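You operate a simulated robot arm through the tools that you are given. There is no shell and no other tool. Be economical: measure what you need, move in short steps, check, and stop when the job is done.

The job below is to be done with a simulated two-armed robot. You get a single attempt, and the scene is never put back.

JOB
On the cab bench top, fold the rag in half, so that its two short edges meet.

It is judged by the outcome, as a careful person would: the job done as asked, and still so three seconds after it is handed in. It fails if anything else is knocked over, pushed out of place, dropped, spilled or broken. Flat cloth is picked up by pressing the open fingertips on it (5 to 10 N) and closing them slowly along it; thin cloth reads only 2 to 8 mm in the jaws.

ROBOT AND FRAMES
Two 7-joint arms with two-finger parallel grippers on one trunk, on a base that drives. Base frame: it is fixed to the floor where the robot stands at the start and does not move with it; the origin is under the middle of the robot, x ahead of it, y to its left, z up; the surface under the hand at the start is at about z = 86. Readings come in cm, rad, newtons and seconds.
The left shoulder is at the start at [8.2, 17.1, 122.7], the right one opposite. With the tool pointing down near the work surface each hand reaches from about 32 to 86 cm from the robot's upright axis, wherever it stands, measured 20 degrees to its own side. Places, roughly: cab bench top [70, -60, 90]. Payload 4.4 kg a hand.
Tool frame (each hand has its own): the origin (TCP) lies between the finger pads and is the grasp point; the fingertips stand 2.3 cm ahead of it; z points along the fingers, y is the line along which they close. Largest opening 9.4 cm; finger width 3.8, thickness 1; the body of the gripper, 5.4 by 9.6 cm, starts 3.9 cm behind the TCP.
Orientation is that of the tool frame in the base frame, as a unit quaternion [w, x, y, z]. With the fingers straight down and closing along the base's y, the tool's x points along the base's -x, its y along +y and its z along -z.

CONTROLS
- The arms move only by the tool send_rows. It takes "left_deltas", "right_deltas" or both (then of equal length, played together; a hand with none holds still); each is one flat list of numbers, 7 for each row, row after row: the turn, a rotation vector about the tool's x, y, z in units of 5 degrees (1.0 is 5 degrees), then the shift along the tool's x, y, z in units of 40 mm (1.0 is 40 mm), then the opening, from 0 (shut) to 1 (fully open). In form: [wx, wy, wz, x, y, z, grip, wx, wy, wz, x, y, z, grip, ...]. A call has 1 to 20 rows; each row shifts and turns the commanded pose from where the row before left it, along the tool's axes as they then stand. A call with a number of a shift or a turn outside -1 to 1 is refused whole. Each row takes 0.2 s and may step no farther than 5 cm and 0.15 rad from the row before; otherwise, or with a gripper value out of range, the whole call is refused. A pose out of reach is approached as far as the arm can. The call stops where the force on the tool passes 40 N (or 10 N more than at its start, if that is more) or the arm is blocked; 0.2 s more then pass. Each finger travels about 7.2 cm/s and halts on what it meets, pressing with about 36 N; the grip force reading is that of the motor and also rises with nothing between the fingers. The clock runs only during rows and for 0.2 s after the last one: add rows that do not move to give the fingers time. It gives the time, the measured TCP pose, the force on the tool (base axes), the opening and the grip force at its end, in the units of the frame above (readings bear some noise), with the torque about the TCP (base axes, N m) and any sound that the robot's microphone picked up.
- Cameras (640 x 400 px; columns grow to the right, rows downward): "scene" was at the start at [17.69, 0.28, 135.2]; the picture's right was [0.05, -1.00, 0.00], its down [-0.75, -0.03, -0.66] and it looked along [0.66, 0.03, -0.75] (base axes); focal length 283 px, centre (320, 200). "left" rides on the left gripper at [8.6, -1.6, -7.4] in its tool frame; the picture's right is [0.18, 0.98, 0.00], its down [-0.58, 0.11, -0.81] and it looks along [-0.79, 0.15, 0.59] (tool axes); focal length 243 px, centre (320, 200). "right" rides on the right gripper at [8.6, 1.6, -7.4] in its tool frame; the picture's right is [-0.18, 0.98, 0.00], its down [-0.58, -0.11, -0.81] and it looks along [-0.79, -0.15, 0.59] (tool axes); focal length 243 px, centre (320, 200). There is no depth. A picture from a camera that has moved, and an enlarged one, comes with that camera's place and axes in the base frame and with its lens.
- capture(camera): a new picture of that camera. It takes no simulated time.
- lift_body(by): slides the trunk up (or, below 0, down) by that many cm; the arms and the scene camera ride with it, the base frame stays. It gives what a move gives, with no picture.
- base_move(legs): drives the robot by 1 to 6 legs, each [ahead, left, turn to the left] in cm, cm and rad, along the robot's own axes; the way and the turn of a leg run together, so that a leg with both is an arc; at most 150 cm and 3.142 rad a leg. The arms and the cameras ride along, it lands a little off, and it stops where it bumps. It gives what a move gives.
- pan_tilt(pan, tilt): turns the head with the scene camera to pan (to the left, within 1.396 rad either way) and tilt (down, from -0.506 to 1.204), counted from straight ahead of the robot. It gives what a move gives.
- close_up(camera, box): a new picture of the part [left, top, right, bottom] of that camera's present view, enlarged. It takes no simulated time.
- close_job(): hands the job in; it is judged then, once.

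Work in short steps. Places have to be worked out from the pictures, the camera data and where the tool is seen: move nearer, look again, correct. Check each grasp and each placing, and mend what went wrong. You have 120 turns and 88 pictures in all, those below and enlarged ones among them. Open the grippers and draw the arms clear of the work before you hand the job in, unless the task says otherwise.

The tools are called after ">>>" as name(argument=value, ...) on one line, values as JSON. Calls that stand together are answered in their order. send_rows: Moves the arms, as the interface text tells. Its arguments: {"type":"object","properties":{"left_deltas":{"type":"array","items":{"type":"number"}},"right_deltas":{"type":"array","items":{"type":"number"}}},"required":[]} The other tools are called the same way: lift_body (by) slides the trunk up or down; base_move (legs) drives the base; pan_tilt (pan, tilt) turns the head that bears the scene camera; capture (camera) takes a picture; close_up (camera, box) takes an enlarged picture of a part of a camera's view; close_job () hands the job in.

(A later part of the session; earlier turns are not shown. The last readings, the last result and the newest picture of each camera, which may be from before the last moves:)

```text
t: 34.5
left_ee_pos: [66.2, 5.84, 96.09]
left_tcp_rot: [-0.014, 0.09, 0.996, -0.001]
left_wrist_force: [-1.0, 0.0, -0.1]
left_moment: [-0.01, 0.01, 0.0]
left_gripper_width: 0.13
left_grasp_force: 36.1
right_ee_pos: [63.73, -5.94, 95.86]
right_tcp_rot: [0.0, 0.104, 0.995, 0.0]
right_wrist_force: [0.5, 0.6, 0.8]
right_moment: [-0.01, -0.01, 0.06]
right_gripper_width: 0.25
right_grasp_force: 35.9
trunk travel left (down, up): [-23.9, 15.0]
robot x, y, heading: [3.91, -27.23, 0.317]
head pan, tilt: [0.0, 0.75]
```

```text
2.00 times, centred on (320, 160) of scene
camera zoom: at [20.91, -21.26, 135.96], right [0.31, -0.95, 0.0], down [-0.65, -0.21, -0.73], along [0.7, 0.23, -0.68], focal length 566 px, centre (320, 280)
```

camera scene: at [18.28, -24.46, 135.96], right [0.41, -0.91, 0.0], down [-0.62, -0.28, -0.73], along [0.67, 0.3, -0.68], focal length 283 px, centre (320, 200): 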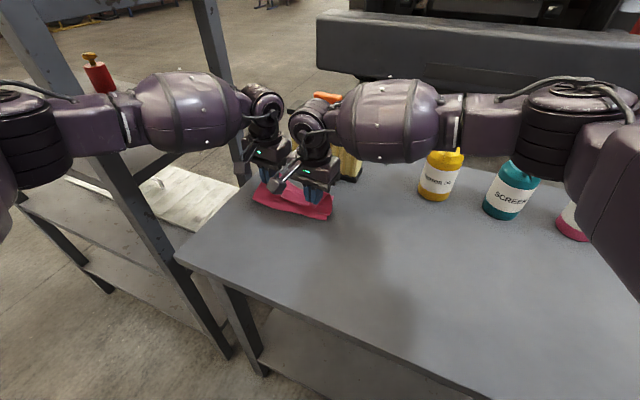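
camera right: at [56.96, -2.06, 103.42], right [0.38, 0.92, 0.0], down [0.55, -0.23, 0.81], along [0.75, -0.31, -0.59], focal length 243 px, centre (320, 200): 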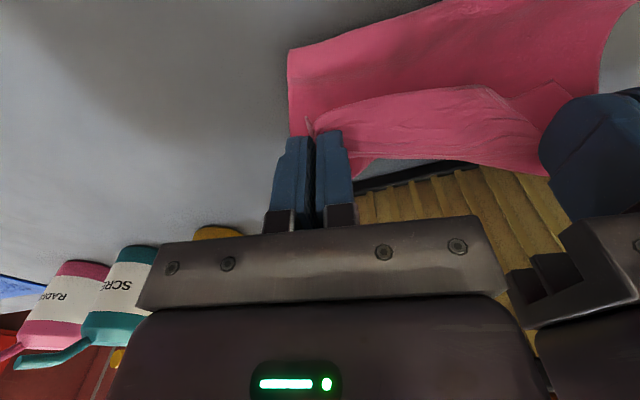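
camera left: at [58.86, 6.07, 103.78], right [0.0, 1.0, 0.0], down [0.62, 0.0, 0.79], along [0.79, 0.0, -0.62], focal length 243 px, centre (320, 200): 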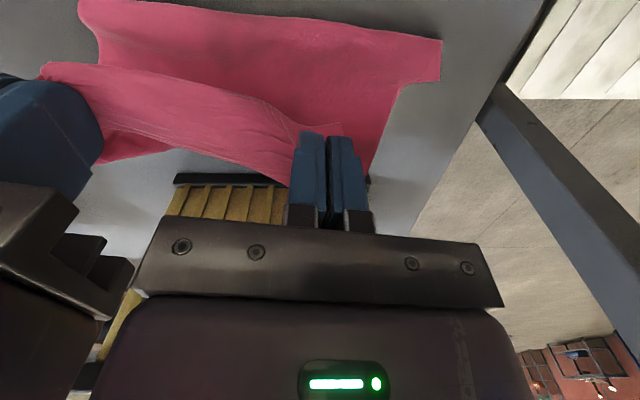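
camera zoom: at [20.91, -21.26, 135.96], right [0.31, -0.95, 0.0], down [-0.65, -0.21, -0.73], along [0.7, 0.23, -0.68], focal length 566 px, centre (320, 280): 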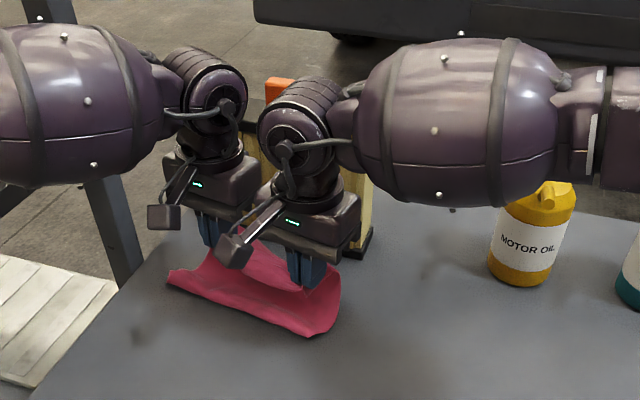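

The rag's lower half seems to have slid and turned with the hands (crease now from ≈[62.6,−6] to ≈[67,15]). I'll look closely through the hand cameras to find the far edge.

>>> close_up(camera="left", box=[30, 0, 510, 250])

>>> close_up(camera="right", box=[220, 0, 640, 250])

```text
1.33 times, centred on (270, 125) of left
camera zoom: at [57.46, 5.63, 103.75], right [0.0, 1.0, 0.0], down [0.62, 0.0, 0.79], along [0.79, 0.0, -0.62], focal length 324 px, centre (387, 300)
```

zoom: 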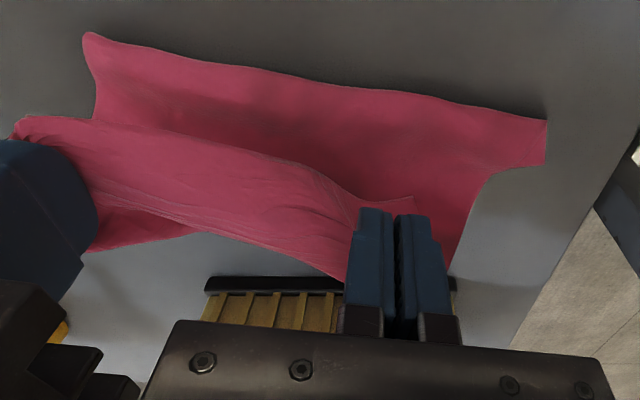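

```text
1.52 times, centred on (430, 125) of right
camera zoom: at [55.57, -2.51, 103.37], right [0.38, 0.92, 0.0], down [0.55, -0.23, 0.81], along [0.75, -0.31, -0.59], focal length 370 px, centre (152, 314)
```

zoom: 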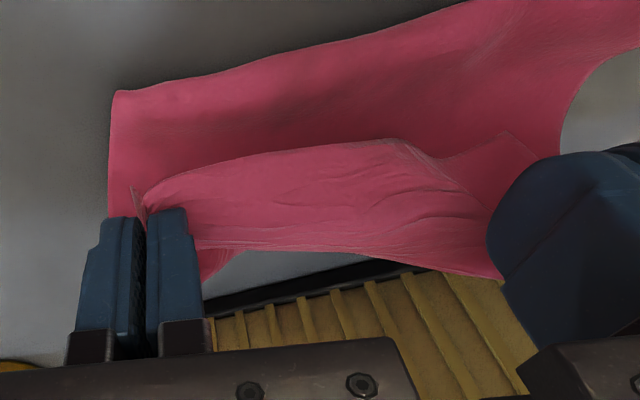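

The layout under the loop is ambiguous (skewed by the base turn). With the base now well placed, I'll unroll: square up the hands and draw the held edge back toward x≈50 to flatten the sheet, then redo the fold with the arms only.

>>> send_rows(left_deltas=[0, 0, -0.7, 0, 0, 0, 0, 0, 0, -0.7, 0, 0, 0, 0, 0, 0, -0.65, 0, 0, 0, 0, 0, 0, 0, 0.405, 0.03, 0.075, 0, 0, 0, 0, 0.405, 0.03, 0.075, 0, 0, 0, 0, 0.405, 0.03, 0.075, 0, 0, 0, 0, 0.405, 0.03, 0.075, 0, 0, 0, 0, 0.405, 0.03, 0.075, 0, 0, 0, 0, 0.405, 0.03, 0.075, 0, 0, 0, 0, 0.405, 0.03, 0.075, 0, 0, 0, 0, 0.405, 0.03, 0.075, 0, 0, 0, 0, 0.405, 0.03, 0.075, 0, 0, 0, 0, 0.405, 0.03, 0.075, 0], right_deltas=[0, 0, -0.7, 0, 0, 0, 0, 0, 0, -0.7, 0, 0, 0, 0, 0, 0, -0.65, 0, 0, 0, 0, 0, 0, 0, 0.343, 0.015, 0.075, 0, 0, 0, 0, 0.343, 0.015, 0.075, 0, 0, 0, 0, 0.343, 0.015, 0.075, 0, 0, 0, 0, 0.343, 0.015, 0.075, 0, 0, 0, 0, 0.343, 0.015, 0.075, 0, 0, 0, 0, 0.343, 0.015, 0.075, 0, 0, 0, 0, 0.343, 0.015, 0.075, 0, 0, 0, 0, 0.343, 0.015, 0.075, 0, 0, 0, 0, 0.343, 0.015, 0.075, 0, 0, 0, 0, 0.343, 0.015, 0.075, 0])

>>> capture(camera="scene")

>>> capture(camera="left")

>>> capture(camera="right")

```text
t: 37.3
left_ee_pos: [49.83, 7.14, 93.58]
left_tcp_rot: [-0.015, 0.001, 1.0, 0.0]
left_wrist_force: [-0.3, -0.6, 0.1]
left_moment: [0.02, 0.04, -0.01]
left_gripper_width: 0.15
left_grasp_force: 35.9
right_ee_pos: [50.05, -4.82, 92.84]
right_tcp_rot: [0.0, 0.015, 1.0, 0.0]
right_wrist_force: [0.7, 0.5, -0.2]
right_moment: [-0.01, -0.01, -0.01]
right_gripper_width: 0.26
right_grasp_force: 36.1
trunk travel left (down, up): [-23.9, 15.0]
robot x, y, heading: [3.5, -26.7, 0.317]
head pan, tilt: [0.0, 0.75]
```

```text
53 pictures are left
camera scene: at [20.92, -21.22, 135.97], right [0.31, -0.95, 0.0], down [-0.65, -0.21, -0.73], along [0.7, 0.23, -0.68], focal length 283 px, centre (320, 200)
```

scene: 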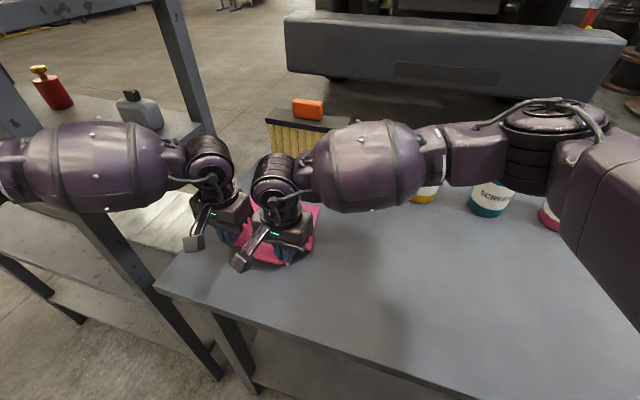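

```text
52 pictures are left
camera left: at [41.3, 5.36, 101.28], right [-0.18, 0.98, 0.01], down [0.6, 0.11, 0.79], along [0.78, 0.15, -0.61], focal length 243 px, centre (320, 200)
```

left: 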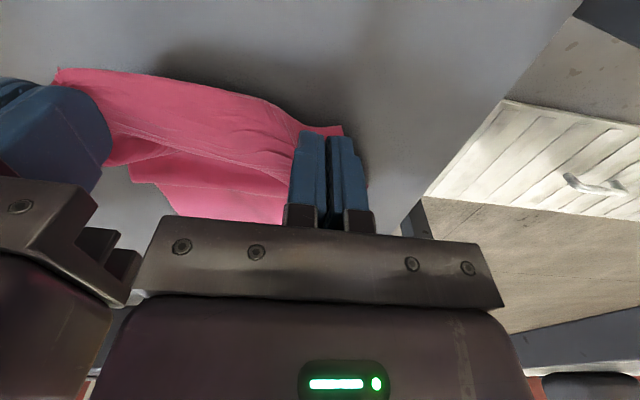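

```text
51 pictures are left
camera right: at [41.39, -3.01, 100.39], right [0.21, 0.98, 0.0], down [0.58, -0.13, 0.81], along [0.79, -0.17, -0.59], focal length 243 px, centre (320, 200)
```

right: 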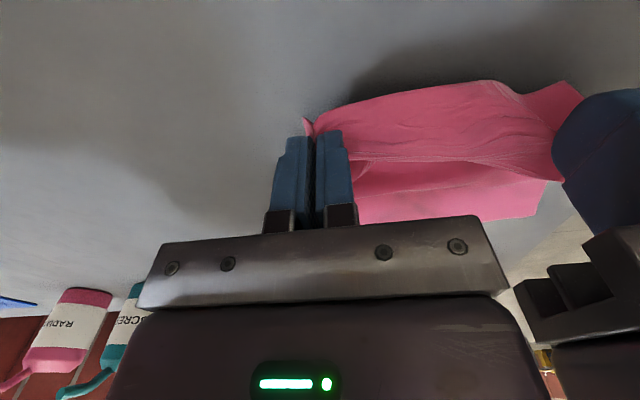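

Unrolled without trouble and the elbow is clear. Draw the edge further back and down to x≈45, just above the bench, to straighten the sheet.

>>> send_rows(left_deltas=[0, 0, 0, 0.25, 0.02, 0.24, 0, 0, 0, 0, 0.25, 0.02, 0.24, 0, 0, 0, 0, 0.25, 0.02, 0.24, 0, 0, 0, 0, 0.25, 0.02, 0.24, 0, 0, 0, 0, 0.2, 0, 0.1, 0, 0, 0, 0, 0, 0, 0, 0], right_deltas=[0, 0, -0.35, 0.25, -0.02, 0.2, 0, 0, 0, 0, 0.25, -0.02, 0.2, 0, 0, 0, 0, 0.25, -0.02, 0.2, 0, 0, 0, 0, 0.25, -0.02, 0.2, 0, 0, 0, 0, 0.2, 0, 0.08, 0, 0, 0, 0, 0, 0, 0, 0])

>>> capture(camera="scene")

>>> capture(camera="left")

>>> capture(camera="right")

```text
t: 38.7
left_ee_pos: [45.06, 7.34, 89.39]
left_tcp_rot: [-0.015, 0.001, 1.0, 0.001]
left_wrist_force: [0.7, -1.2, -0.6]
left_moment: [-0.08, -0.01, 0.0]
left_gripper_width: 0.12
left_grasp_force: 36.2
right_ee_pos: [45.15, -5.04, 89.33]
right_tcp_rot: [0.0, -0.001, 1.0, 0.0]
right_wrist_force: [1.2, 1.7, 0.5]
right_moment: [0.05, 0.01, -0.04]
right_gripper_width: 0.23
right_grasp_force: 36.5
trunk travel left (down, up): [-23.9, 15.0]
robot x, y, heading: [3.61, -26.74, 0.318]
head pan, tilt: [0.0, 0.75]
```

```text
50 pictures are left
camera scene: at [20.97, -21.25, 135.96], right [0.31, -0.95, 0.0], down [-0.65, -0.21, -0.73], along [0.69, 0.23, -0.68], focal length 283 px, centre (320, 200)
```

scene: 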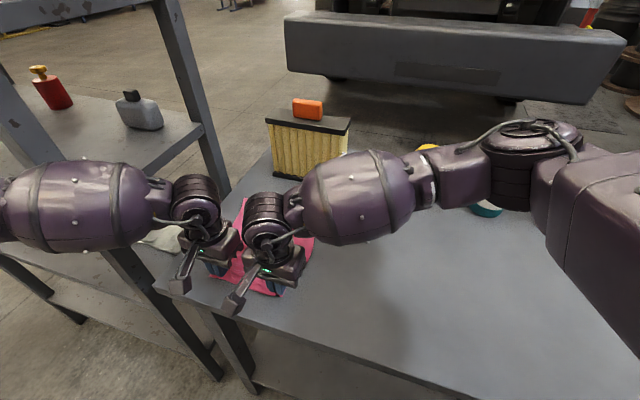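

```text
49 pictures are left
camera left: at [36.43, 5.64, 97.12], right [-0.18, 0.98, 0.01], down [0.61, 0.11, 0.79], along [0.77, 0.15, -0.61], focal length 243 px, centre (320, 200)
```

left: 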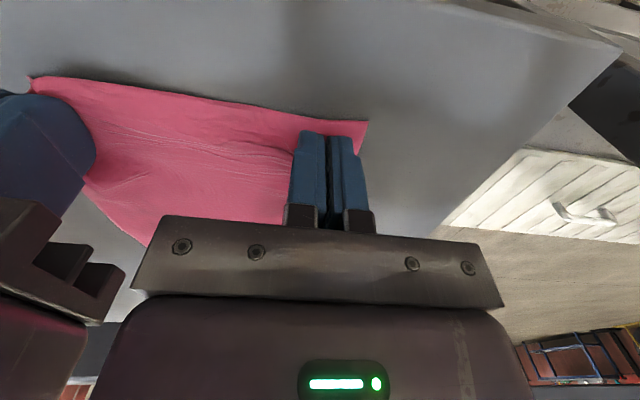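

```text
48 pictures are left
camera right: at [36.59, -3.54, 96.85], right [0.18, 0.98, 0.0], down [0.58, -0.11, 0.81], along [0.79, -0.15, -0.59], focal length 243 px, centre (320, 200)
```

right: 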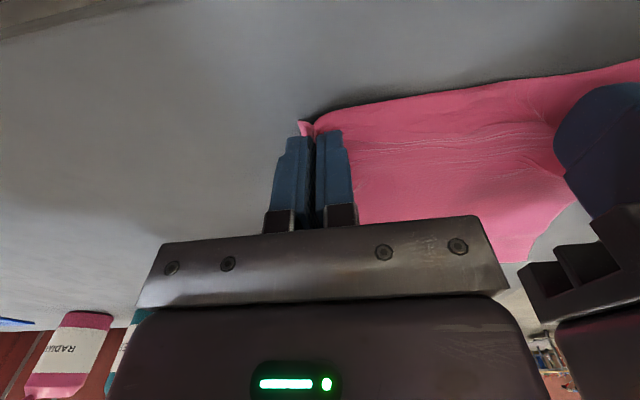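

The sheet is flat again; zoom to measure the far edge.

>>> close_up(camera="scene", box=[170, 170, 350, 300])

```text
3.08 times, centred on (260, 235) of scene
camera zoom: at [20.97, -21.25, 135.96], right [0.31, -0.95, 0.0], down [-0.65, -0.21, -0.73], along [0.69, 0.23, -0.68], focal length 870 px, centre (505, 92)
```

zoom: 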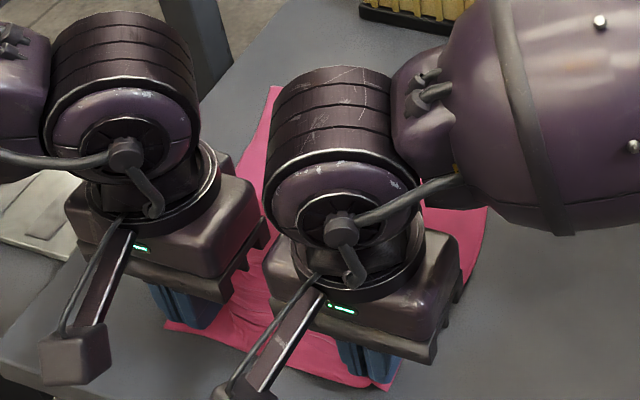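

To measure the far edge properly and regrasp cleanly, I'll release, lift and spread the hands, then view the flat sheet.

>>> send_rows(left_deltas=[0, 0, 0, 0, 0, 0.12, 0, 0, 0, 0, 0, 0, 0, 0.1, 0, 0, 0, 0, 0, 0, 0.2, 0, 0, 0, 0, 0, 0, 0.3, 0, 0, 0, 0, 0, -0.5, 0.4, 0, 0, 0, 0, 0, -0.9, 0.4, 0, 0, 0, 0, 0, -0.9, 0.4, 0, 0, 0, -0.2, 0.6, -0.9, 0.42, 0, 0, 0, -0.2, 0.8, 0, 0.42, 0, 0, 0, -0.2, 0.8, 0, 0.42, 0, 0, 0, -0.2, 0.8, 0, 0.42], right_deltas=[0, 0, 0, 0, 0, 0.12, 0, 0, 0, 0, 0, 0, 0, 0.1, 0, 0, 0, 0, 0, 0, 0.2, 0, 0, 0, 0, 0, 0, 0.3, 0, 0, 0, 0, 0, -0.5, 0.4, 0, 0, 0, 0, 0, -0.9, 0.4, 0, 0, 0, 0, 0, -0.9, 0.4, 0, 0, 0, 0, -0.9, -0.8, 0.42, 0, 0, 0, 0, -1, 0, 0.42, 0, 0, 0, 0, -1, 0, 0.42, 0, 0, 0, 0, -1, 0, 0.42])

>>> capture(camera="scene")

```text
t: 41.3
left_ee_pos: [48.07, 15.7, 101.81]
left_tcp_rot: [-0.018, 0.027, 0.999, -0.003]
left_wrist_force: [-0.6, 0.4, -0.5]
left_moment: [0.0, 0.0, 0.0]
left_gripper_width: 3.94
left_grasp_force: 0.1
right_ee_pos: [44.92, -22.37, 101.92]
right_tcp_rot: [0.003, 0.002, 1.0, 0.005]
right_wrist_force: [-0.2, -0.3, 0.5]
right_moment: [0.01, 0.02, 0.01]
right_gripper_width: 3.94
right_grasp_force: 0.0
trunk travel left (down, up): [-23.9, 15.0]
robot x, y, heading: [3.42, -27.25, 0.311]
head pan, tilt: [0.0, 0.75]
stopped in row 11 (left hand): the arm was blocked; the commanded pose is now the measured one
```

```text
46 pictures are left
camera scene: at [20.39, -22.96, 136.19], right [0.31, -0.95, -0.01], down [-0.65, -0.2, -0.74], along [0.7, 0.23, -0.68], focal length 283 px, centre (320, 200)
```

scene: 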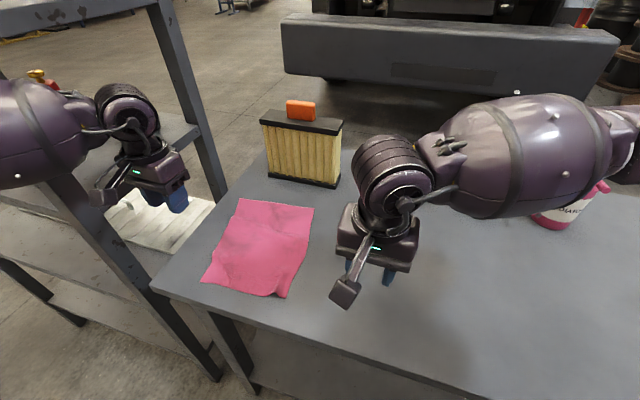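

The rag lies flat and clear. Left arm touched the post lightly; I'll draw it 2 cm back, and zoom on the rag.

>>> send_rows(left_deltas=[0, 0, 0, -0.2, -0.4, 0, 0.42, 0, 0, 0, 0, -0.3, 0, 0.42])

>>> close_up(camera="scene", box=[180, 160, 380, 310])

```text
t: 41.9
left_ee_pos: [48.53, 14.48, 101.15]
left_tcp_rot: [-0.019, 0.019, 1.0, -0.005]
left_wrist_force: [1.4, 0.3, -0.4]
left_moment: [-0.04, 0.11, 0.0]
left_gripper_width: 3.95
left_grasp_force: 0.1
right_ee_pos: [44.81, -21.45, 101.62]
right_tcp_rot: [0.002, 0.001, 1.0, 0.002]
right_wrist_force: [-0.2, -0.7, -0.8]
right_moment: [0.01, 0.02, -0.01]
right_gripper_width: 3.99
right_grasp_force: 0.1
trunk travel left (down, up): [-23.9, 15.0]
robot x, y, heading: [3.89, -27.07, 0.311]
head pan, tilt: [0.0, 0.75]
```

```text
2.67 times, centred on (280, 235) of scene
camera zoom: at [20.37, -21.9, 136.02], right [0.31, -0.95, 0.0], down [-0.65, -0.21, -0.73], along [0.7, 0.23, -0.68], focal length 754 px, centre (427, 107)
```

zoom: 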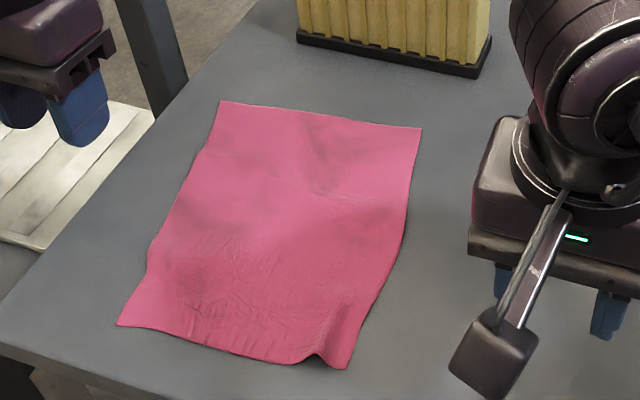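

The rag is yawed about +8°: near corners ≈[41.9, 9.4] and [43.8, −8.2], far corners ≈[66.1, 14.6] and [68.7, −5.4], length ≈24.9. I'll align both hands to 8° and bring them above the near edge, 6 cm either side of the middle.

>>> send_rows(left_deltas=[0, 0, -0.68, 0, 0, 0, 0.42, 0, 0, -0.68, 0, 0, 0, 0.42, 0, 0, -0.68, 0, 0, 0, 0.42, 0, 0, 0, 0.493, -0.578, 0, 0.42, 0, 0, 0, 0.493, -0.578, 0, 0.42, 0, 0, 0, 0.493, -0.578, 0, 0.42, 0, 0, 0, 0, 0, 0, 0.42, 0, 0, 0, 0, 0, 0, 0.42, 0, 0, 0, 0, 0, 0.665, 0.42, 0, 0, 0, 0, 0, 0.665, 0.42, 0, 0, 0, 0, 0, 0.665, 0.42, 0, 0, 0, 0, 0, 0.665, 0.42], right_deltas=[0, 0, -0.53, 0, 0, 0, 0.42, 0, 0, -0.53, 0, 0, 0, 0.42, 0, 0, -0.53, 0, 0, 0, 0.42, 0, 0, 0, -0.136, 0.805, 0, 0.42, 0, 0, 0, -0.136, 0.805, 0, 0.42, 0, 0, 0, -0.136, 0.805, 0, 0.42, 0, 0, 0, -0.136, 0.805, 0, 0.42, 0, 0, 0, -0.136, 0.805, 0, 0.42, 0, 0, 0, 0, 0, 0.695, 0.42, 0, 0, 0, 0, 0, 0.695, 0.42, 0, 0, 0, 0, 0, 0.695, 0.42, 0, 0, 0, 0, 0, 0.695, 0.42])

>>> capture(camera="left")

>>> capture(camera="right")

```text
t: 44.5
left_ee_pos: [43.79, 6.71, 90.55]
left_tcp_rot: [-0.021, -0.069, 0.997, -0.006]
left_wrist_force: [0.6, -0.3, -0.6]
left_moment: [-0.01, -0.01, 0.01]
left_gripper_width: 3.95
left_grasp_force: 0.0
right_ee_pos: [45.71, -5.02, 90.22]
right_tcp_rot: [0.0, -0.069, 0.998, 0.0]
right_wrist_force: [-0.1, 0.2, -0.2]
right_moment: [0.0, 0.01, 0.01]
right_gripper_width: 3.94
right_grasp_force: 0.0
trunk travel left (down, up): [-23.9, 15.0]
robot x, y, heading: [3.65, -27.1, 0.309]
head pan, tilt: [0.0, 0.75]
```

```text
44 pictures are left
camera left: at [35.56, 3.89, 98.43], right [-0.32, 0.95, 0.0], down [0.59, 0.2, 0.78], along [0.74, 0.25, -0.62], focal length 243 px, centre (320, 200)
```

left: 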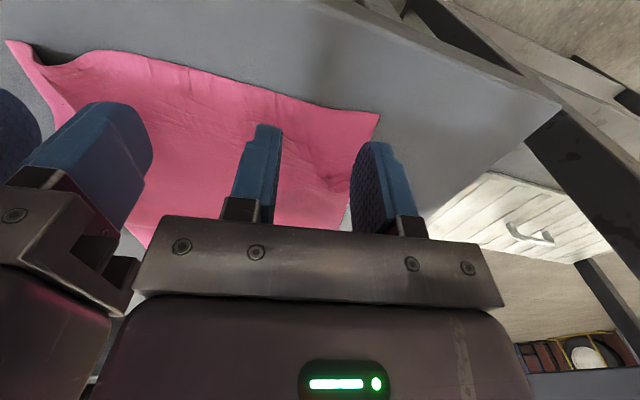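

```text
43 pictures are left
camera right: at [36.94, -4.58, 97.74], right [0.05, 1.0, 0.0], down [0.59, -0.03, 0.81], along [0.8, -0.04, -0.59], focal length 243 px, centre (320, 200)
```

right: 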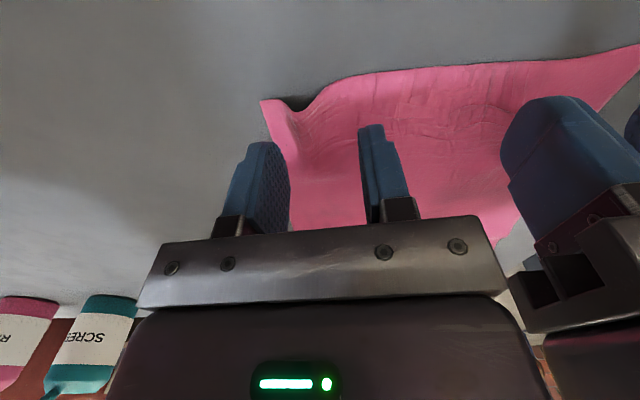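

Corners confirmed. Narrow the left opening slightly and shift it inward so both its fingers are on cloth, then descend to just above contact.

>>> send_rows(left_deltas=[0, 0, 0, 0, -0.08, 0, 0.34, 0, 0, 0, 0, 0, 0.24, 0.34, 0, 0, 0, 0, 0, 0.24, 0.34, 0, 0, 0, 0, 0, 0.03, 0.34, 0, 0, 0, 0, 0, 0, 0.34], right_deltas=[0, 0, 0, 0, 0, 0, 0.42, 0, 0, 0, 0, 0, 0.2, 0.42, 0, 0, 0, 0, 0, 0.2, 0.42, 0, 0, 0, 0, 0, 0.03, 0.42, 0, 0, 0, 0, 0, 0, 0.42])

```text
t: 45.7
left_ee_pos: [43.68, 6.47, 88.69]
left_tcp_rot: [-0.02, -0.069, 0.997, -0.004]
left_wrist_force: [0.5, -0.4, -0.5]
left_moment: [0.01, 0.03, 0.01]
left_gripper_width: 3.21
left_grasp_force: 0.0
right_ee_pos: [45.68, -5.1, 88.64]
right_tcp_rot: [0.001, -0.069, 0.998, 0.0]
right_wrist_force: [0.1, 0.4, -0.2]
right_moment: [-0.03, 0.0, 0.0]
right_gripper_width: 3.97
right_grasp_force: 0.0
trunk travel left (down, up): [-23.9, 15.0]
robot x, y, heading: [3.69, -27.21, 0.314]
head pan, tilt: [0.0, 0.75]
```

Just above contact; press down about 3 mm.

>>> send_rows(left_deltas=[0, 0, 0, 0, 0, 0.05, 0.34, 0, 0, 0, 0, 0, 0.03, 0.34, 0, 0, 0, 0, 0, 0, 0.34], right_deltas=[0, 0, 0, 0, 0, 0.04, 0.42, 0, 0, 0, 0, 0, 0.03, 0.42, 0, 0, 0, 0, 0, 0, 0.42])

```text
t: 46.5
left_ee_pos: [43.8, 6.46, 88.46]
left_tcp_rot: [-0.019, -0.068, 0.997, -0.004]
left_wrist_force: [0.5, 2.4, 9.2]
left_moment: [0.23, -0.13, 0.0]
left_gripper_width: 3.26
left_grasp_force: 0.1
right_ee_pos: [45.61, -4.92, 88.42]
right_tcp_rot: [0.001, -0.069, 0.998, 0.001]
right_wrist_force: [0.8, -1.6, 10.6]
right_moment: [-0.12, 0.03, 0.05]
right_gripper_width: 3.94
right_grasp_force: 0.0
trunk travel left (down, up): [-23.9, 15.0]
robot x, y, heading: [3.68, -26.96, 0.313]
head pan, tilt: [0.0, 0.75]
```

Pressing with ~10 N on each; close slowly, then lift 3 cm.

>>> send_rows(left_deltas=[0, 0, 0, 0, 0, 0, 0.32, 0, 0, 0, 0, 0, 0, 0.28, 0, 0, 0, 0, 0, 0, 0.24, 0, 0, 0, 0, 0, 0, 0.2, 0, 0, 0, 0, 0, 0, 0.16, 0, 0, 0, 0, 0, 0, 0.13, 0, 0, 0, 0, 0, 0, 0.1, 0, 0, 0, 0, 0, 0, 0.07, 0, 0, 0, 0, 0, 0, 0.04, 0, 0, 0, 0, 0, 0, 0.02, 0, 0, 0, 0, 0, 0, 0.0, 0, 0, 0, 0, 0, 0, 0.0, 0, 0, 0, 0, 0, 0, 0.0, 0, 0, 0, 0, 0, -0.25, 0, 0, 0, 0, 0, 0, -0.25, 0, 0, 0, 0, 0, 0, -0.25, 0], right_deltas=[0, 0, 0, 0, 0, 0, 0.4, 0, 0, 0, 0, 0, 0, 0.36, 0, 0, 0, 0, 0, 0, 0.32, 0, 0, 0, 0, 0, 0, 0.28, 0, 0, 0, 0, 0, 0, 0.24, 0, 0, 0, 0, 0, 0, 0.2, 0, 0, 0, 0, 0, 0, 0.16, 0, 0, 0, 0, 0, 0, 0.12, 0, 0, 0, 0, 0, 0, 0.08, 0, 0, 0, 0, 0, 0, 0.04, 0, 0, 0, 0, 0, 0, 0.0, 0, 0, 0, 0, 0, 0, 0.0, 0, 0, 0, 0, 0, 0, 0.0, 0, 0, 0, 0, 0, -0.25, 0, 0, 0, 0, 0, 0, -0.25, 0, 0, 0, 0, 0, 0, -0.25, 0])

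>>> capture(camera="left")

>>> capture(camera="right")

```text
t: 49.9
left_ee_pos: [43.84, 6.53, 91.39]
left_tcp_rot: [-0.021, -0.069, 0.997, -0.005]
left_wrist_force: [1.3, -7.0, 0.2]
left_moment: [-0.18, -0.05, -0.07]
left_gripper_width: 0.14
left_grasp_force: 36.1
right_ee_pos: [45.62, -5.19, 91.34]
right_tcp_rot: [0.0, -0.069, 0.998, 0.0]
right_wrist_force: [-1.9, 7.9, -0.1]
right_moment: [0.21, 0.04, 0.12]
right_gripper_width: 0.25
right_grasp_force: 36.1
trunk travel left (down, up): [-23.9, 15.0]
robot x, y, heading: [3.6, -27.21, 0.31]
head pan, tilt: [0.0, 0.75]
```

```text
42 pictures are left
camera left: at [35.72, 3.65, 99.18], right [-0.32, 0.95, 0.0], down [0.59, 0.2, 0.78], along [0.74, 0.25, -0.62], focal length 243 px, centre (320, 200)
```

left: 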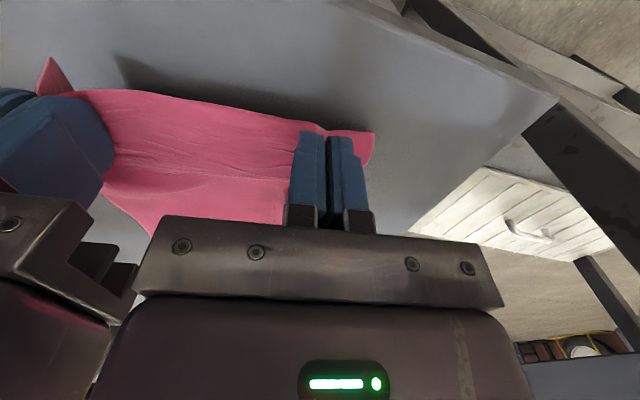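

```text
41 pictures are left
camera right: at [36.93, -4.64, 98.8], right [0.05, 1.0, 0.0], down [0.59, -0.03, 0.81], along [0.81, -0.04, -0.59], focal length 243 px, centre (320, 200)
```

right: 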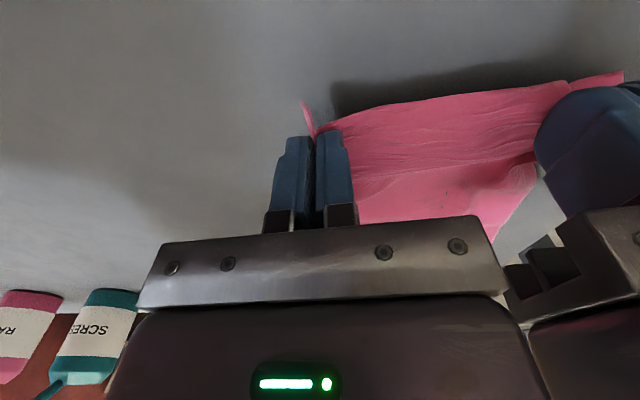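

Both hold. Relax the spacing a little and carry the edge in a low arc along the rag's axis to just past the fold line, then check.

>>> send_rows(left_deltas=[0, 0, 0, -0.2, -0.05, -0.2625, 0, 0, 0, 0, -0.2, -0.03, -0.2625, 0, 0, 0, 0, -0.3125, 0, -0.25, 0, 0, 0, 0, -0.3125, 0, -0.25, 0, 0, 0, 0, -0.375, 0, -0.1625, 0, 0, 0, 0, -0.375, 0, -0.1625, 0, 0, 0, 0, -0.375, 0, -0.0375, 0, 0, 0, 0, -0.375, 0, -0.0375, 0, 0, 0, 0, -0.375, 0, 0.075, 0, 0, 0, 0, -0.375, 0, 0.075, 0], right_deltas=[0, 0, 0, -0.2, 0.05, -0.2625, 0, 0, 0, 0, -0.2, 0.03, -0.2625, 0, 0, 0, 0, -0.3125, 0, -0.25, 0, 0, 0, 0, -0.3125, 0, -0.25, 0, 0, 0, 0, -0.375, 0, -0.1625, 0, 0, 0, 0, -0.375, 0, -0.1625, 0, 0, 0, 0, -0.375, 0, -0.0375, 0, 0, 0, 0, -0.375, 0, -0.0375, 0, 0, 0, 0, -0.375, 0, 0.075, 0, 0, 0, 0, -0.375, 0, 0.075, 0])

>>> close_up(camera="scene", box=[170, 140, 370, 290])

>>> capture(camera="left")

>>> capture(camera="right")

```text
t: 52.1
left_ee_pos: [57.07, 7.93, 95.75]
left_tcp_rot: [-0.021, -0.07, 0.997, -0.004]
left_wrist_force: [0.4, 0.0, -0.5]
left_moment: [-0.02, 0.03, 0.02]
left_gripper_width: 0.13
left_grasp_force: 35.9
right_ee_pos: [58.7, -2.92, 96.24]
right_tcp_rot: [-0.001, -0.069, 0.998, 0.0]
right_wrist_force: [-0.1, -0.4, 1.0]
right_moment: [-0.02, 0.02, 0.0]
right_gripper_width: 0.26
right_grasp_force: 35.8
trunk travel left (down, up): [-23.9, 15.0]
robot x, y, heading: [3.38, -27.23, 0.314]
head pan, tilt: [0.0, 0.75]
```

```text
2.67 times, centred on (270, 215) of scene
camera zoom: at [20.97, -21.62, 135.95], right [0.31, -0.95, 0.0], down [-0.65, -0.21, -0.73], along [0.7, 0.22, -0.68], focal length 754 px, centre (453, 160)
```

zoom: 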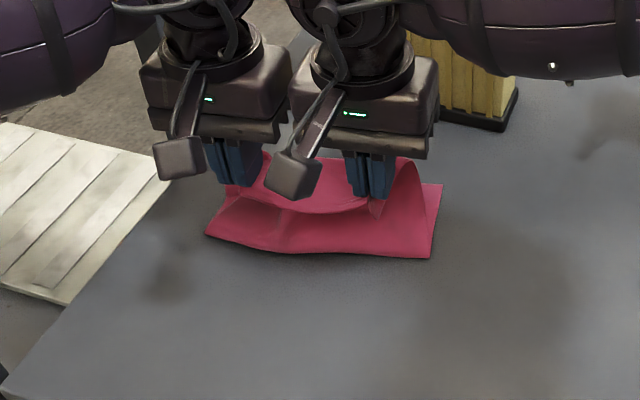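

```text
39 pictures are left
camera left: at [48.95, 5.13, 103.66], right [-0.32, 0.95, 0.0], down [0.59, 0.2, 0.78], along [0.74, 0.25, -0.62], focal length 243 px, centre (320, 200)
```

left: 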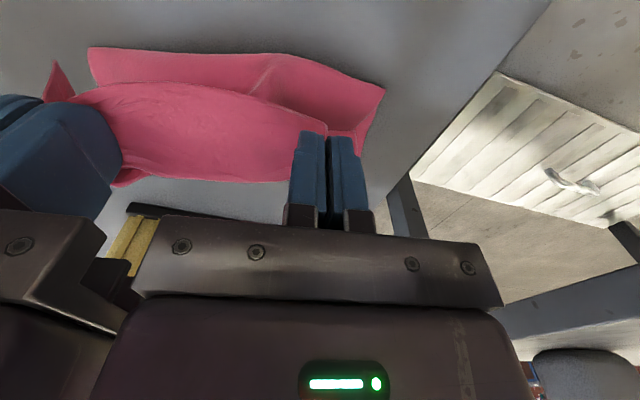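

```text
38 pictures are left
camera right: at [49.92, -2.5, 103.86], right [0.05, 1.0, 0.0], down [0.59, -0.03, 0.81], along [0.8, -0.04, -0.59], focal length 243 px, centre (320, 200)
```

right: 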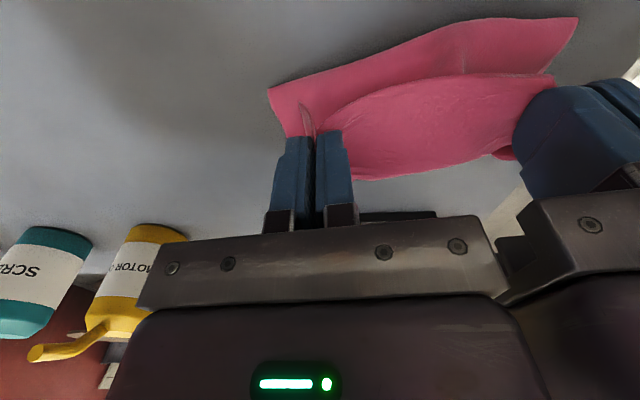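

The far edge has not moved (far-right corner still ≈[68.7, −5.5]) and the fold is square. Carry on down to lay the held edge onto the far edge, with a small +0.6 cm sideways correction.

>>> send_rows(left_deltas=[0, 0, 0, -0.3625, 0.04, 0.125, 0, 0, 0, 0, -0.3625, 0.04, 0.125, 0, 0, 0, 0, -0.3125, 0.04, 0.2875, 0, 0, 0, 0, -0.3125, 0.03, 0.2875, 0, 0, 0, 0, -0.225, 0, 0.225, 0, 0, 0, 0, -0.225, 0, 0.225, 0, 0, 0, 0, -0.0875, 0, 0.15, 0, 0, 0, 0, 0, 0, 0, 0], right_deltas=[0, 0, 0, -0.3625, 0.04, 0.1875, 0, 0, 0, 0, -0.3625, 0.04, 0.1875, 0, 0, 0, 0, -0.3125, 0.04, 0.2875, 0, 0, 0, 0, -0.3125, 0.03, 0.2875, 0, 0, 0, 0, -0.225, 0, 0.225, 0, 0, 0, 0, -0.225, 0, 0.225, 0, 0, 0, 0, -0.0875, 0, 0.15, 0, 0, 0, 0, 0, 0, 0, 0])

>>> close_up(camera="scene", box=[170, 140, 370, 290])

>>> capture(camera="left")

>>> capture(camera="right")

```text
t: 53.9
left_ee_pos: [64.11, 9.6, 89.91]
left_tcp_rot: [-0.02, -0.07, 0.997, -0.004]
left_wrist_force: [-0.1, 0.3, 0.1]
left_moment: [-0.01, 0.01, 0.03]
left_gripper_width: 0.12
left_grasp_force: 36.0
right_ee_pos: [66.01, -1.31, 90.25]
right_tcp_rot: [0.0, -0.07, 0.998, 0.0]
right_wrist_force: [-0.2, -0.3, 0.1]
right_moment: [-0.01, 0.0, 0.03]
right_gripper_width: 0.25
right_grasp_force: 35.9
trunk travel left (down, up): [-23.9, 15.0]
robot x, y, heading: [3.56, -27.24, 0.314]
head pan, tilt: [0.0, 0.75]
```

```text
2.67 times, centred on (270, 215) of scene
camera zoom: at [20.92, -21.62, 135.97], right [0.31, -0.95, 0.0], down [-0.65, -0.21, -0.73], along [0.7, 0.22, -0.68], focal length 754 px, centre (453, 160)
```

zoom: 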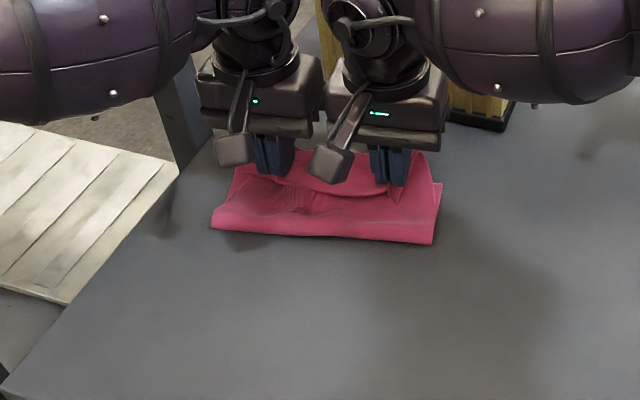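

```text
36 pictures are left
camera left: at [56.04, 6.76, 97.72], right [-0.32, 0.95, 0.0], down [0.59, 0.2, 0.78], along [0.74, 0.25, -0.62], focal length 243 px, centre (320, 200)
```

left: 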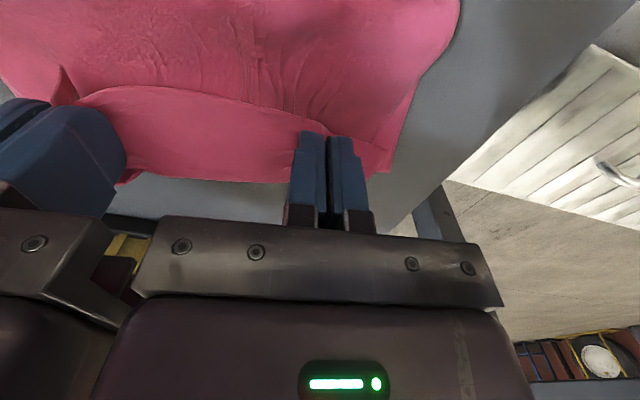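

```text
35 pictures are left
camera right: at [57.26, -0.85, 97.72], right [0.05, 1.0, 0.0], down [0.59, -0.03, 0.81], along [0.81, -0.04, -0.59], focal length 243 px, centre (320, 200)
```

right: 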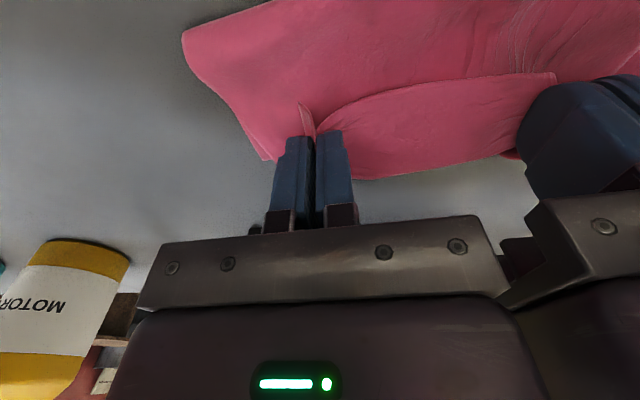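

The hands keep the pinched strip pointing back toward me, so the flap is bent into an S near its edge (I took too deep a bite). I'll lay it back flat by reversing the path, then regrasp only the outermost ~0.8 cm of the edge so it can hinge freely.

>>> send_rows(left_deltas=[0, 0, 0, 0.0875, 0, -0.15, 0, 0, 0, 0, 0.225, 0, -0.225, 0, 0, 0, 0, 0.225, 0, -0.225, 0, 0, 0, 0, 0.3125, -0.03, -0.2875, 0, 0, 0, 0, 0.3125, -0.04, -0.2875, 0, 0, 0, 0, 0.3625, -0.04, -0.125, 0, 0, 0, 0, 0.3625, -0.04, -0.125, 0, 0, 0, 0, 0.375, 0, -0.075, 0, 0, 0, 0, 0.375, 0, -0.075, 0, 0, 0, 0, 0.375, 0, 0.0375, 0, 0, 0, 0, 0.375, 0, 0.0375, 0, 0, 0, 0, 0.375, 0, 0.1625, 0, 0, 0, 0, 0.375, 0, 0.1625, 0, 0, 0, 0, 0.3125, 0, 0.25, 0, 0, 0, 0, 0.3125, 0, 0.25, 0, 0, 0, 0, 0.2, 0.04, 0.2625, 0, 0, 0, 0, 0.2, 0.05, 0.2625, 0, 0, 0, 0, 0.1, 0.02, 0.25, 0, 0, 0, 0, 0.05, 0.02, 0.25, 0], right_deltas=[0, 0, 0, 0.0875, 0, -0.15, 0, 0, 0, 0, 0.225, 0, -0.225, 0, 0, 0, 0, 0.225, 0, -0.225, 0, 0, 0, 0, 0.3125, -0.03, -0.2875, 0, 0, 0, 0, 0.3125, -0.04, -0.2875, 0, 0, 0, 0, 0.3625, -0.04, -0.1875, 0, 0, 0, 0, 0.3625, -0.04, -0.1875, 0, 0, 0, 0, 0.375, 0, -0.075, 0, 0, 0, 0, 0.375, 0, -0.075, 0, 0, 0, 0, 0.375, 0, 0.0375, 0, 0, 0, 0, 0.375, 0, 0.0375, 0, 0, 0, 0, 0.375, 0, 0.1625, 0, 0, 0, 0, 0.375, 0, 0.1625, 0, 0, 0, 0, 0.3125, 0, 0.25, 0, 0, 0, 0, 0.3125, 0, 0.25, 0, 0, 0, 0, 0.2, -0.04, 0.2625, 0, 0, 0, 0, 0.2, -0.05, 0.2625, 0, 0, 0, 0, 0.1, -0.02, 0.25, 0, 0, 0, 0, 0.05, -0.02, 0.25, 0])

```text
t: 57.9
left_ee_pos: [43.24, 6.43, 89.49]
left_tcp_rot: [-0.02, -0.068, 0.997, -0.007]
left_wrist_force: [1.5, -11.1, 0.1]
left_moment: [-0.27, -0.02, -0.11]
left_gripper_width: 0.14
left_grasp_force: 36.0
right_ee_pos: [45.11, -5.14, 89.28]
right_tcp_rot: [-0.001, -0.068, 0.998, 0.002]
right_wrist_force: [-1.2, 10.1, 0.2]
right_moment: [0.27, 0.04, 0.14]
right_gripper_width: 0.26
right_grasp_force: 35.7
trunk travel left (down, up): [-23.9, 15.0]
robot x, y, heading: [3.59, -27.13, 0.309]
head pan, tilt: [0.0, 0.75]
```

Flat again; release, lift 2 cm, move the hands 2.7 cm toward me and look at where the near edge lies.

>>> send_rows(left_deltas=[0, 0, 0, 0, -0.05, 0.15, 0, 0, 0, 0, 0, 0, 0, 0.1, 0, 0, 0, 0, 0, 0, 0.2, 0, 0, 0, 0, 0, 0, 0.3, 0, 0, 0, 0, 0, -0.3, 0.36, 0, 0, 0, 0, 0, -0.3, 0.36, 0, 0, 0, 0.35, 0, 0, 0.36, 0, 0, 0, 0.33, 0, 0, 0.36, 0, 0, 0, 0, 0, 0, 0.36], right_deltas=[0, 0, 0, 0, 0.05, 0.15, 0, 0, 0, 0, 0, 0, 0, 0.1, 0, 0, 0, 0, 0, 0, 0.2, 0, 0, 0, 0, 0, 0, 0.3, 0, 0, 0, 0, 0, -0.3, 0.36, 0, 0, 0, 0, 0, -0.3, 0.36, 0, 0, 0, 0.35, 0, 0, 0.36, 0, 0, 0, 0.33, 0, 0, 0.36, 0, 0, 0, 0, 0, 0, 0.36])

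>>> capture(camera="left")

>>> capture(camera="right")

>>> close_up(camera="scene", box=[170, 160, 370, 310])

```text
t: 59.9
left_ee_pos: [40.59, 6.01, 91.3]
left_tcp_rot: [-0.02, -0.069, 0.997, -0.005]
left_wrist_force: [0.1, -1.1, 0.5]
left_moment: [-0.03, 0.0, -0.03]
left_gripper_width: 3.37
left_grasp_force: 0.0
right_ee_pos: [42.49, -5.48, 91.04]
right_tcp_rot: [0.0, -0.069, 0.998, 0.0]
right_wrist_force: [0.1, 0.3, -0.4]
right_moment: [0.04, 0.03, -0.03]
right_gripper_width: 3.38
right_grasp_force: 0.0
trunk travel left (down, up): [-23.9, 15.0]
robot x, y, heading: [3.69, -27.42, 0.316]
head pan, tilt: [0.0, 0.75]
```

```text
34 pictures are left
camera left: at [32.4, 3.19, 99.08], right [-0.32, 0.95, 0.0], down [0.59, 0.2, 0.78], along [0.74, 0.25, -0.62], focal length 243 px, centre (320, 200)
```

left: 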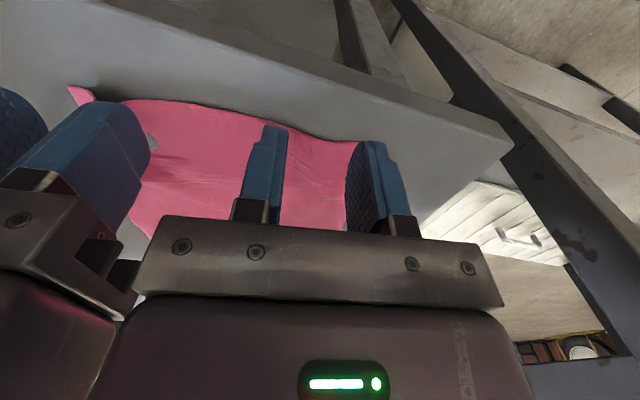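

```text
33 pictures are left
camera right: at [33.68, -5.06, 98.54], right [0.05, 1.0, 0.0], down [0.59, -0.03, 0.81], along [0.8, -0.04, -0.59], focal length 243 px, centre (320, 200)
```

right: 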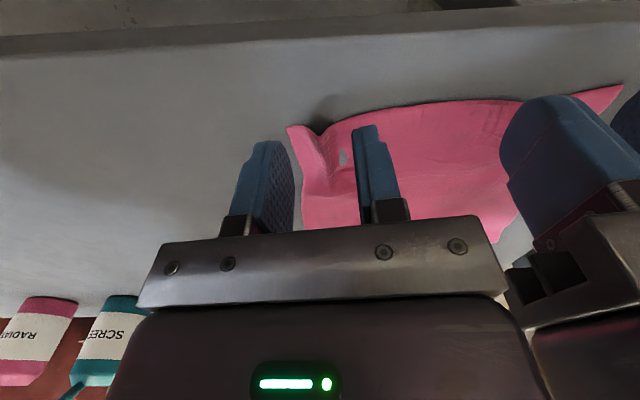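

```text
2.67 times, centred on (270, 235) of scene
camera zoom: at [20.95, -21.62, 135.96], right [0.31, -0.95, 0.0], down [-0.65, -0.21, -0.73], along [0.7, 0.22, -0.68], focal length 754 px, centre (453, 107)
```

zoom: 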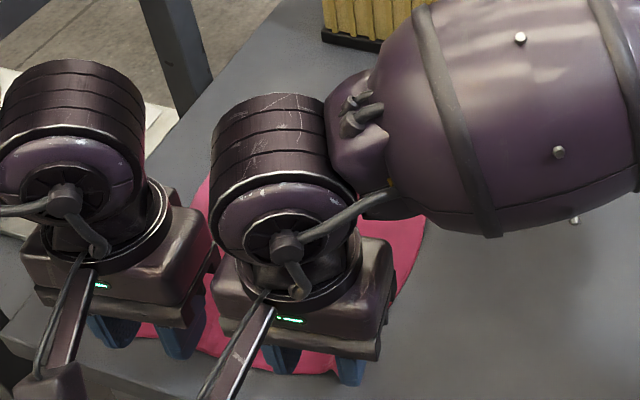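

Near edge runs from ≈[41.1, 8.9] to ≈[42.9, −7.5]; pads would bite ~1.2 cm on the left, so I shift the right back 0.6 cm to match, and descend to contact height.

>>> send_rows(left_deltas=[0, 0, 0, 0, 0, 0, 0.36, 0, 0, 0, 0, 0, 0.33, 0.36, 0, 0, 0, 0, 0, 0.33, 0.36, 0, 0, 0, 0, 0, 0.03, 0.36, 0, 0, 0, 0, 0, 0, 0.36], right_deltas=[0, 0, 0, 0.15, 0.1, 0, 0.36, 0, 0, 0, 0, 0, 0.3, 0.36, 0, 0, 0, 0, 0, 0.3, 0.36, 0, 0, 0, 0, 0, 0.03, 0.36, 0, 0, 0, 0, 0, 0, 0.36])

```text
t: 61.1
left_ee_pos: [40.47, 6.08, 88.55]
left_tcp_rot: [-0.02, -0.069, 0.997, -0.004]
left_wrist_force: [-0.6, 0.8, 2.3]
left_moment: [0.05, -0.03, 0.02]
left_gripper_width: 3.38
left_grasp_force: 0.0
right_ee_pos: [41.82, -5.18, 88.59]
right_tcp_rot: [0.0, -0.069, 0.998, 0.0]
right_wrist_force: [0.8, 0.1, -0.6]
right_moment: [0.01, 0.03, 0.02]
right_gripper_width: 3.38
right_grasp_force: 0.1
trunk travel left (down, up): [-23.9, 15.0]
robot x, y, heading: [3.78, -26.76, 0.312]
head pan, tilt: [0.0, 0.75]
```

Touching; press a little more and close slowly.

>>> send_rows(left_deltas=[0, 0, 0, 0, 0, 0.04, 0.36, 0, 0, 0, 0, 0, 0, 0.36, 0, 0, 0, 0, 0, 0, 0.32, 0, 0, 0, 0, 0, 0, 0.28, 0, 0, 0, 0, 0, 0, 0.24, 0, 0, 0, 0, 0, 0, 0.2, 0, 0, 0, 0, 0, 0, 0.16, 0, 0, 0, 0, 0, 0, 0.12, 0, 0, 0, 0, 0, 0, 0.08, 0, 0, 0, 0, 0, 0, 0.05, 0, 0, 0, 0, 0, 0, 0.02, 0, 0, 0, 0, 0, 0, 0.0, 0, 0, 0, 0, 0, 0, 0.0, 0, 0, 0, 0, 0, 0, 0.0], right_deltas=[0, 0, 0, 0, 0, 0.06, 0.36, 0, 0, 0, 0, 0, 0, 0.36, 0, 0, 0, 0, 0, 0, 0.32, 0, 0, 0, 0, 0, 0, 0.28, 0, 0, 0, 0, 0, 0, 0.24, 0, 0, 0, 0, 0, 0, 0.2, 0, 0, 0, 0, 0, 0, 0.16, 0, 0, 0, 0, 0, 0, 0.12, 0, 0, 0, 0, 0, 0, 0.08, 0, 0, 0, 0, 0, 0, 0.05, 0, 0, 0, 0, 0, 0, 0.02, 0, 0, 0, 0, 0, 0, 0.0, 0, 0, 0, 0, 0, 0, 0.0, 0, 0, 0, 0, 0, 0, 0.0])

>>> send_rows(left_deltas=[0, 0, 0, 0, 0, -0.25, 0, 0, 0, 0, 0, 0, -0.25, 0, 0, 0, 0, 0, 0, -0.25, 0], right_deltas=[0, 0, 0, 0, 0, -0.25, 0, 0, 0, 0, 0, 0, -0.25, 0, 0, 0, 0, 0, 0, -0.25, 0])

>>> capture(camera="left")

>>> capture(camera="right")

```text
t: 64.1
left_ee_pos: [40.35, 5.88, 88.5]
left_tcp_rot: [-0.019, -0.067, 0.998, -0.005]
left_wrist_force: [0.8, -18.5, 23.0]
left_moment: [-0.45, -0.42, -0.32]
left_gripper_width: 0.26
left_grasp_force: 36.0
right_ee_pos: [41.7, -5.17, 88.4]
right_tcp_rot: [0.001, -0.069, 0.998, 0.002]
right_wrist_force: [-1.7, 16.6, 8.2]
right_moment: [0.39, -0.1, 0.23]
right_gripper_width: 0.19
right_grasp_force: 35.7
trunk travel left (down, up): [-23.9, 15.0]
robot x, y, heading: [3.49, -27.43, 0.312]
head pan, tilt: [0.0, 0.75]
```

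```text
t: 64.9
left_ee_pos: [40.53, 6.07, 91.25]
left_tcp_rot: [-0.02, -0.07, 0.997, -0.003]
left_wrist_force: [0.5, -6.8, 0.7]
left_moment: [-0.21, -0.02, -0.1]
left_gripper_width: 0.19
left_grasp_force: 36.3
right_ee_pos: [41.75, -5.34, 91.19]
right_tcp_rot: [0.0, -0.068, 0.998, 0.001]
right_wrist_force: [-0.9, 5.5, -0.1]
right_moment: [0.17, 0.05, 0.06]
right_gripper_width: 0.18
right_grasp_force: 35.9
trunk travel left (down, up): [-23.9, 15.0]
robot x, y, heading: [3.87, -27.16, 0.309]
head pan, tilt: [0.0, 0.75]
```

```text
31 pictures are left
camera left: at [32.41, 3.26, 99.09], right [-0.32, 0.95, 0.0], down [0.59, 0.2, 0.78], along [0.74, 0.25, -0.62], focal length 243 px, centre (320, 200)
```

left: 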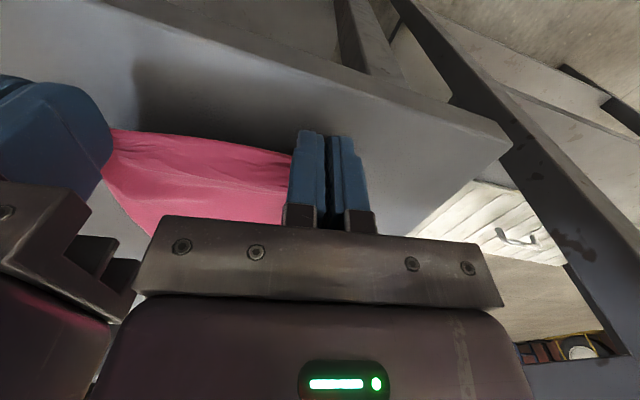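

```text
30 pictures are left
camera right: at [33.0, -4.82, 98.77], right [0.05, 1.0, 0.0], down [0.59, -0.03, 0.81], along [0.81, -0.04, -0.59], focal length 243 px, centre (320, 200)
```

right: 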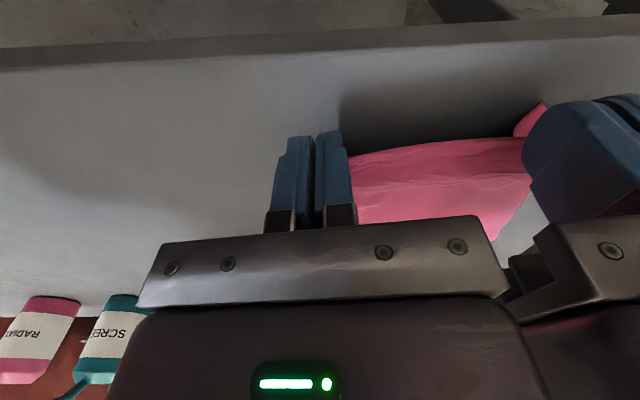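

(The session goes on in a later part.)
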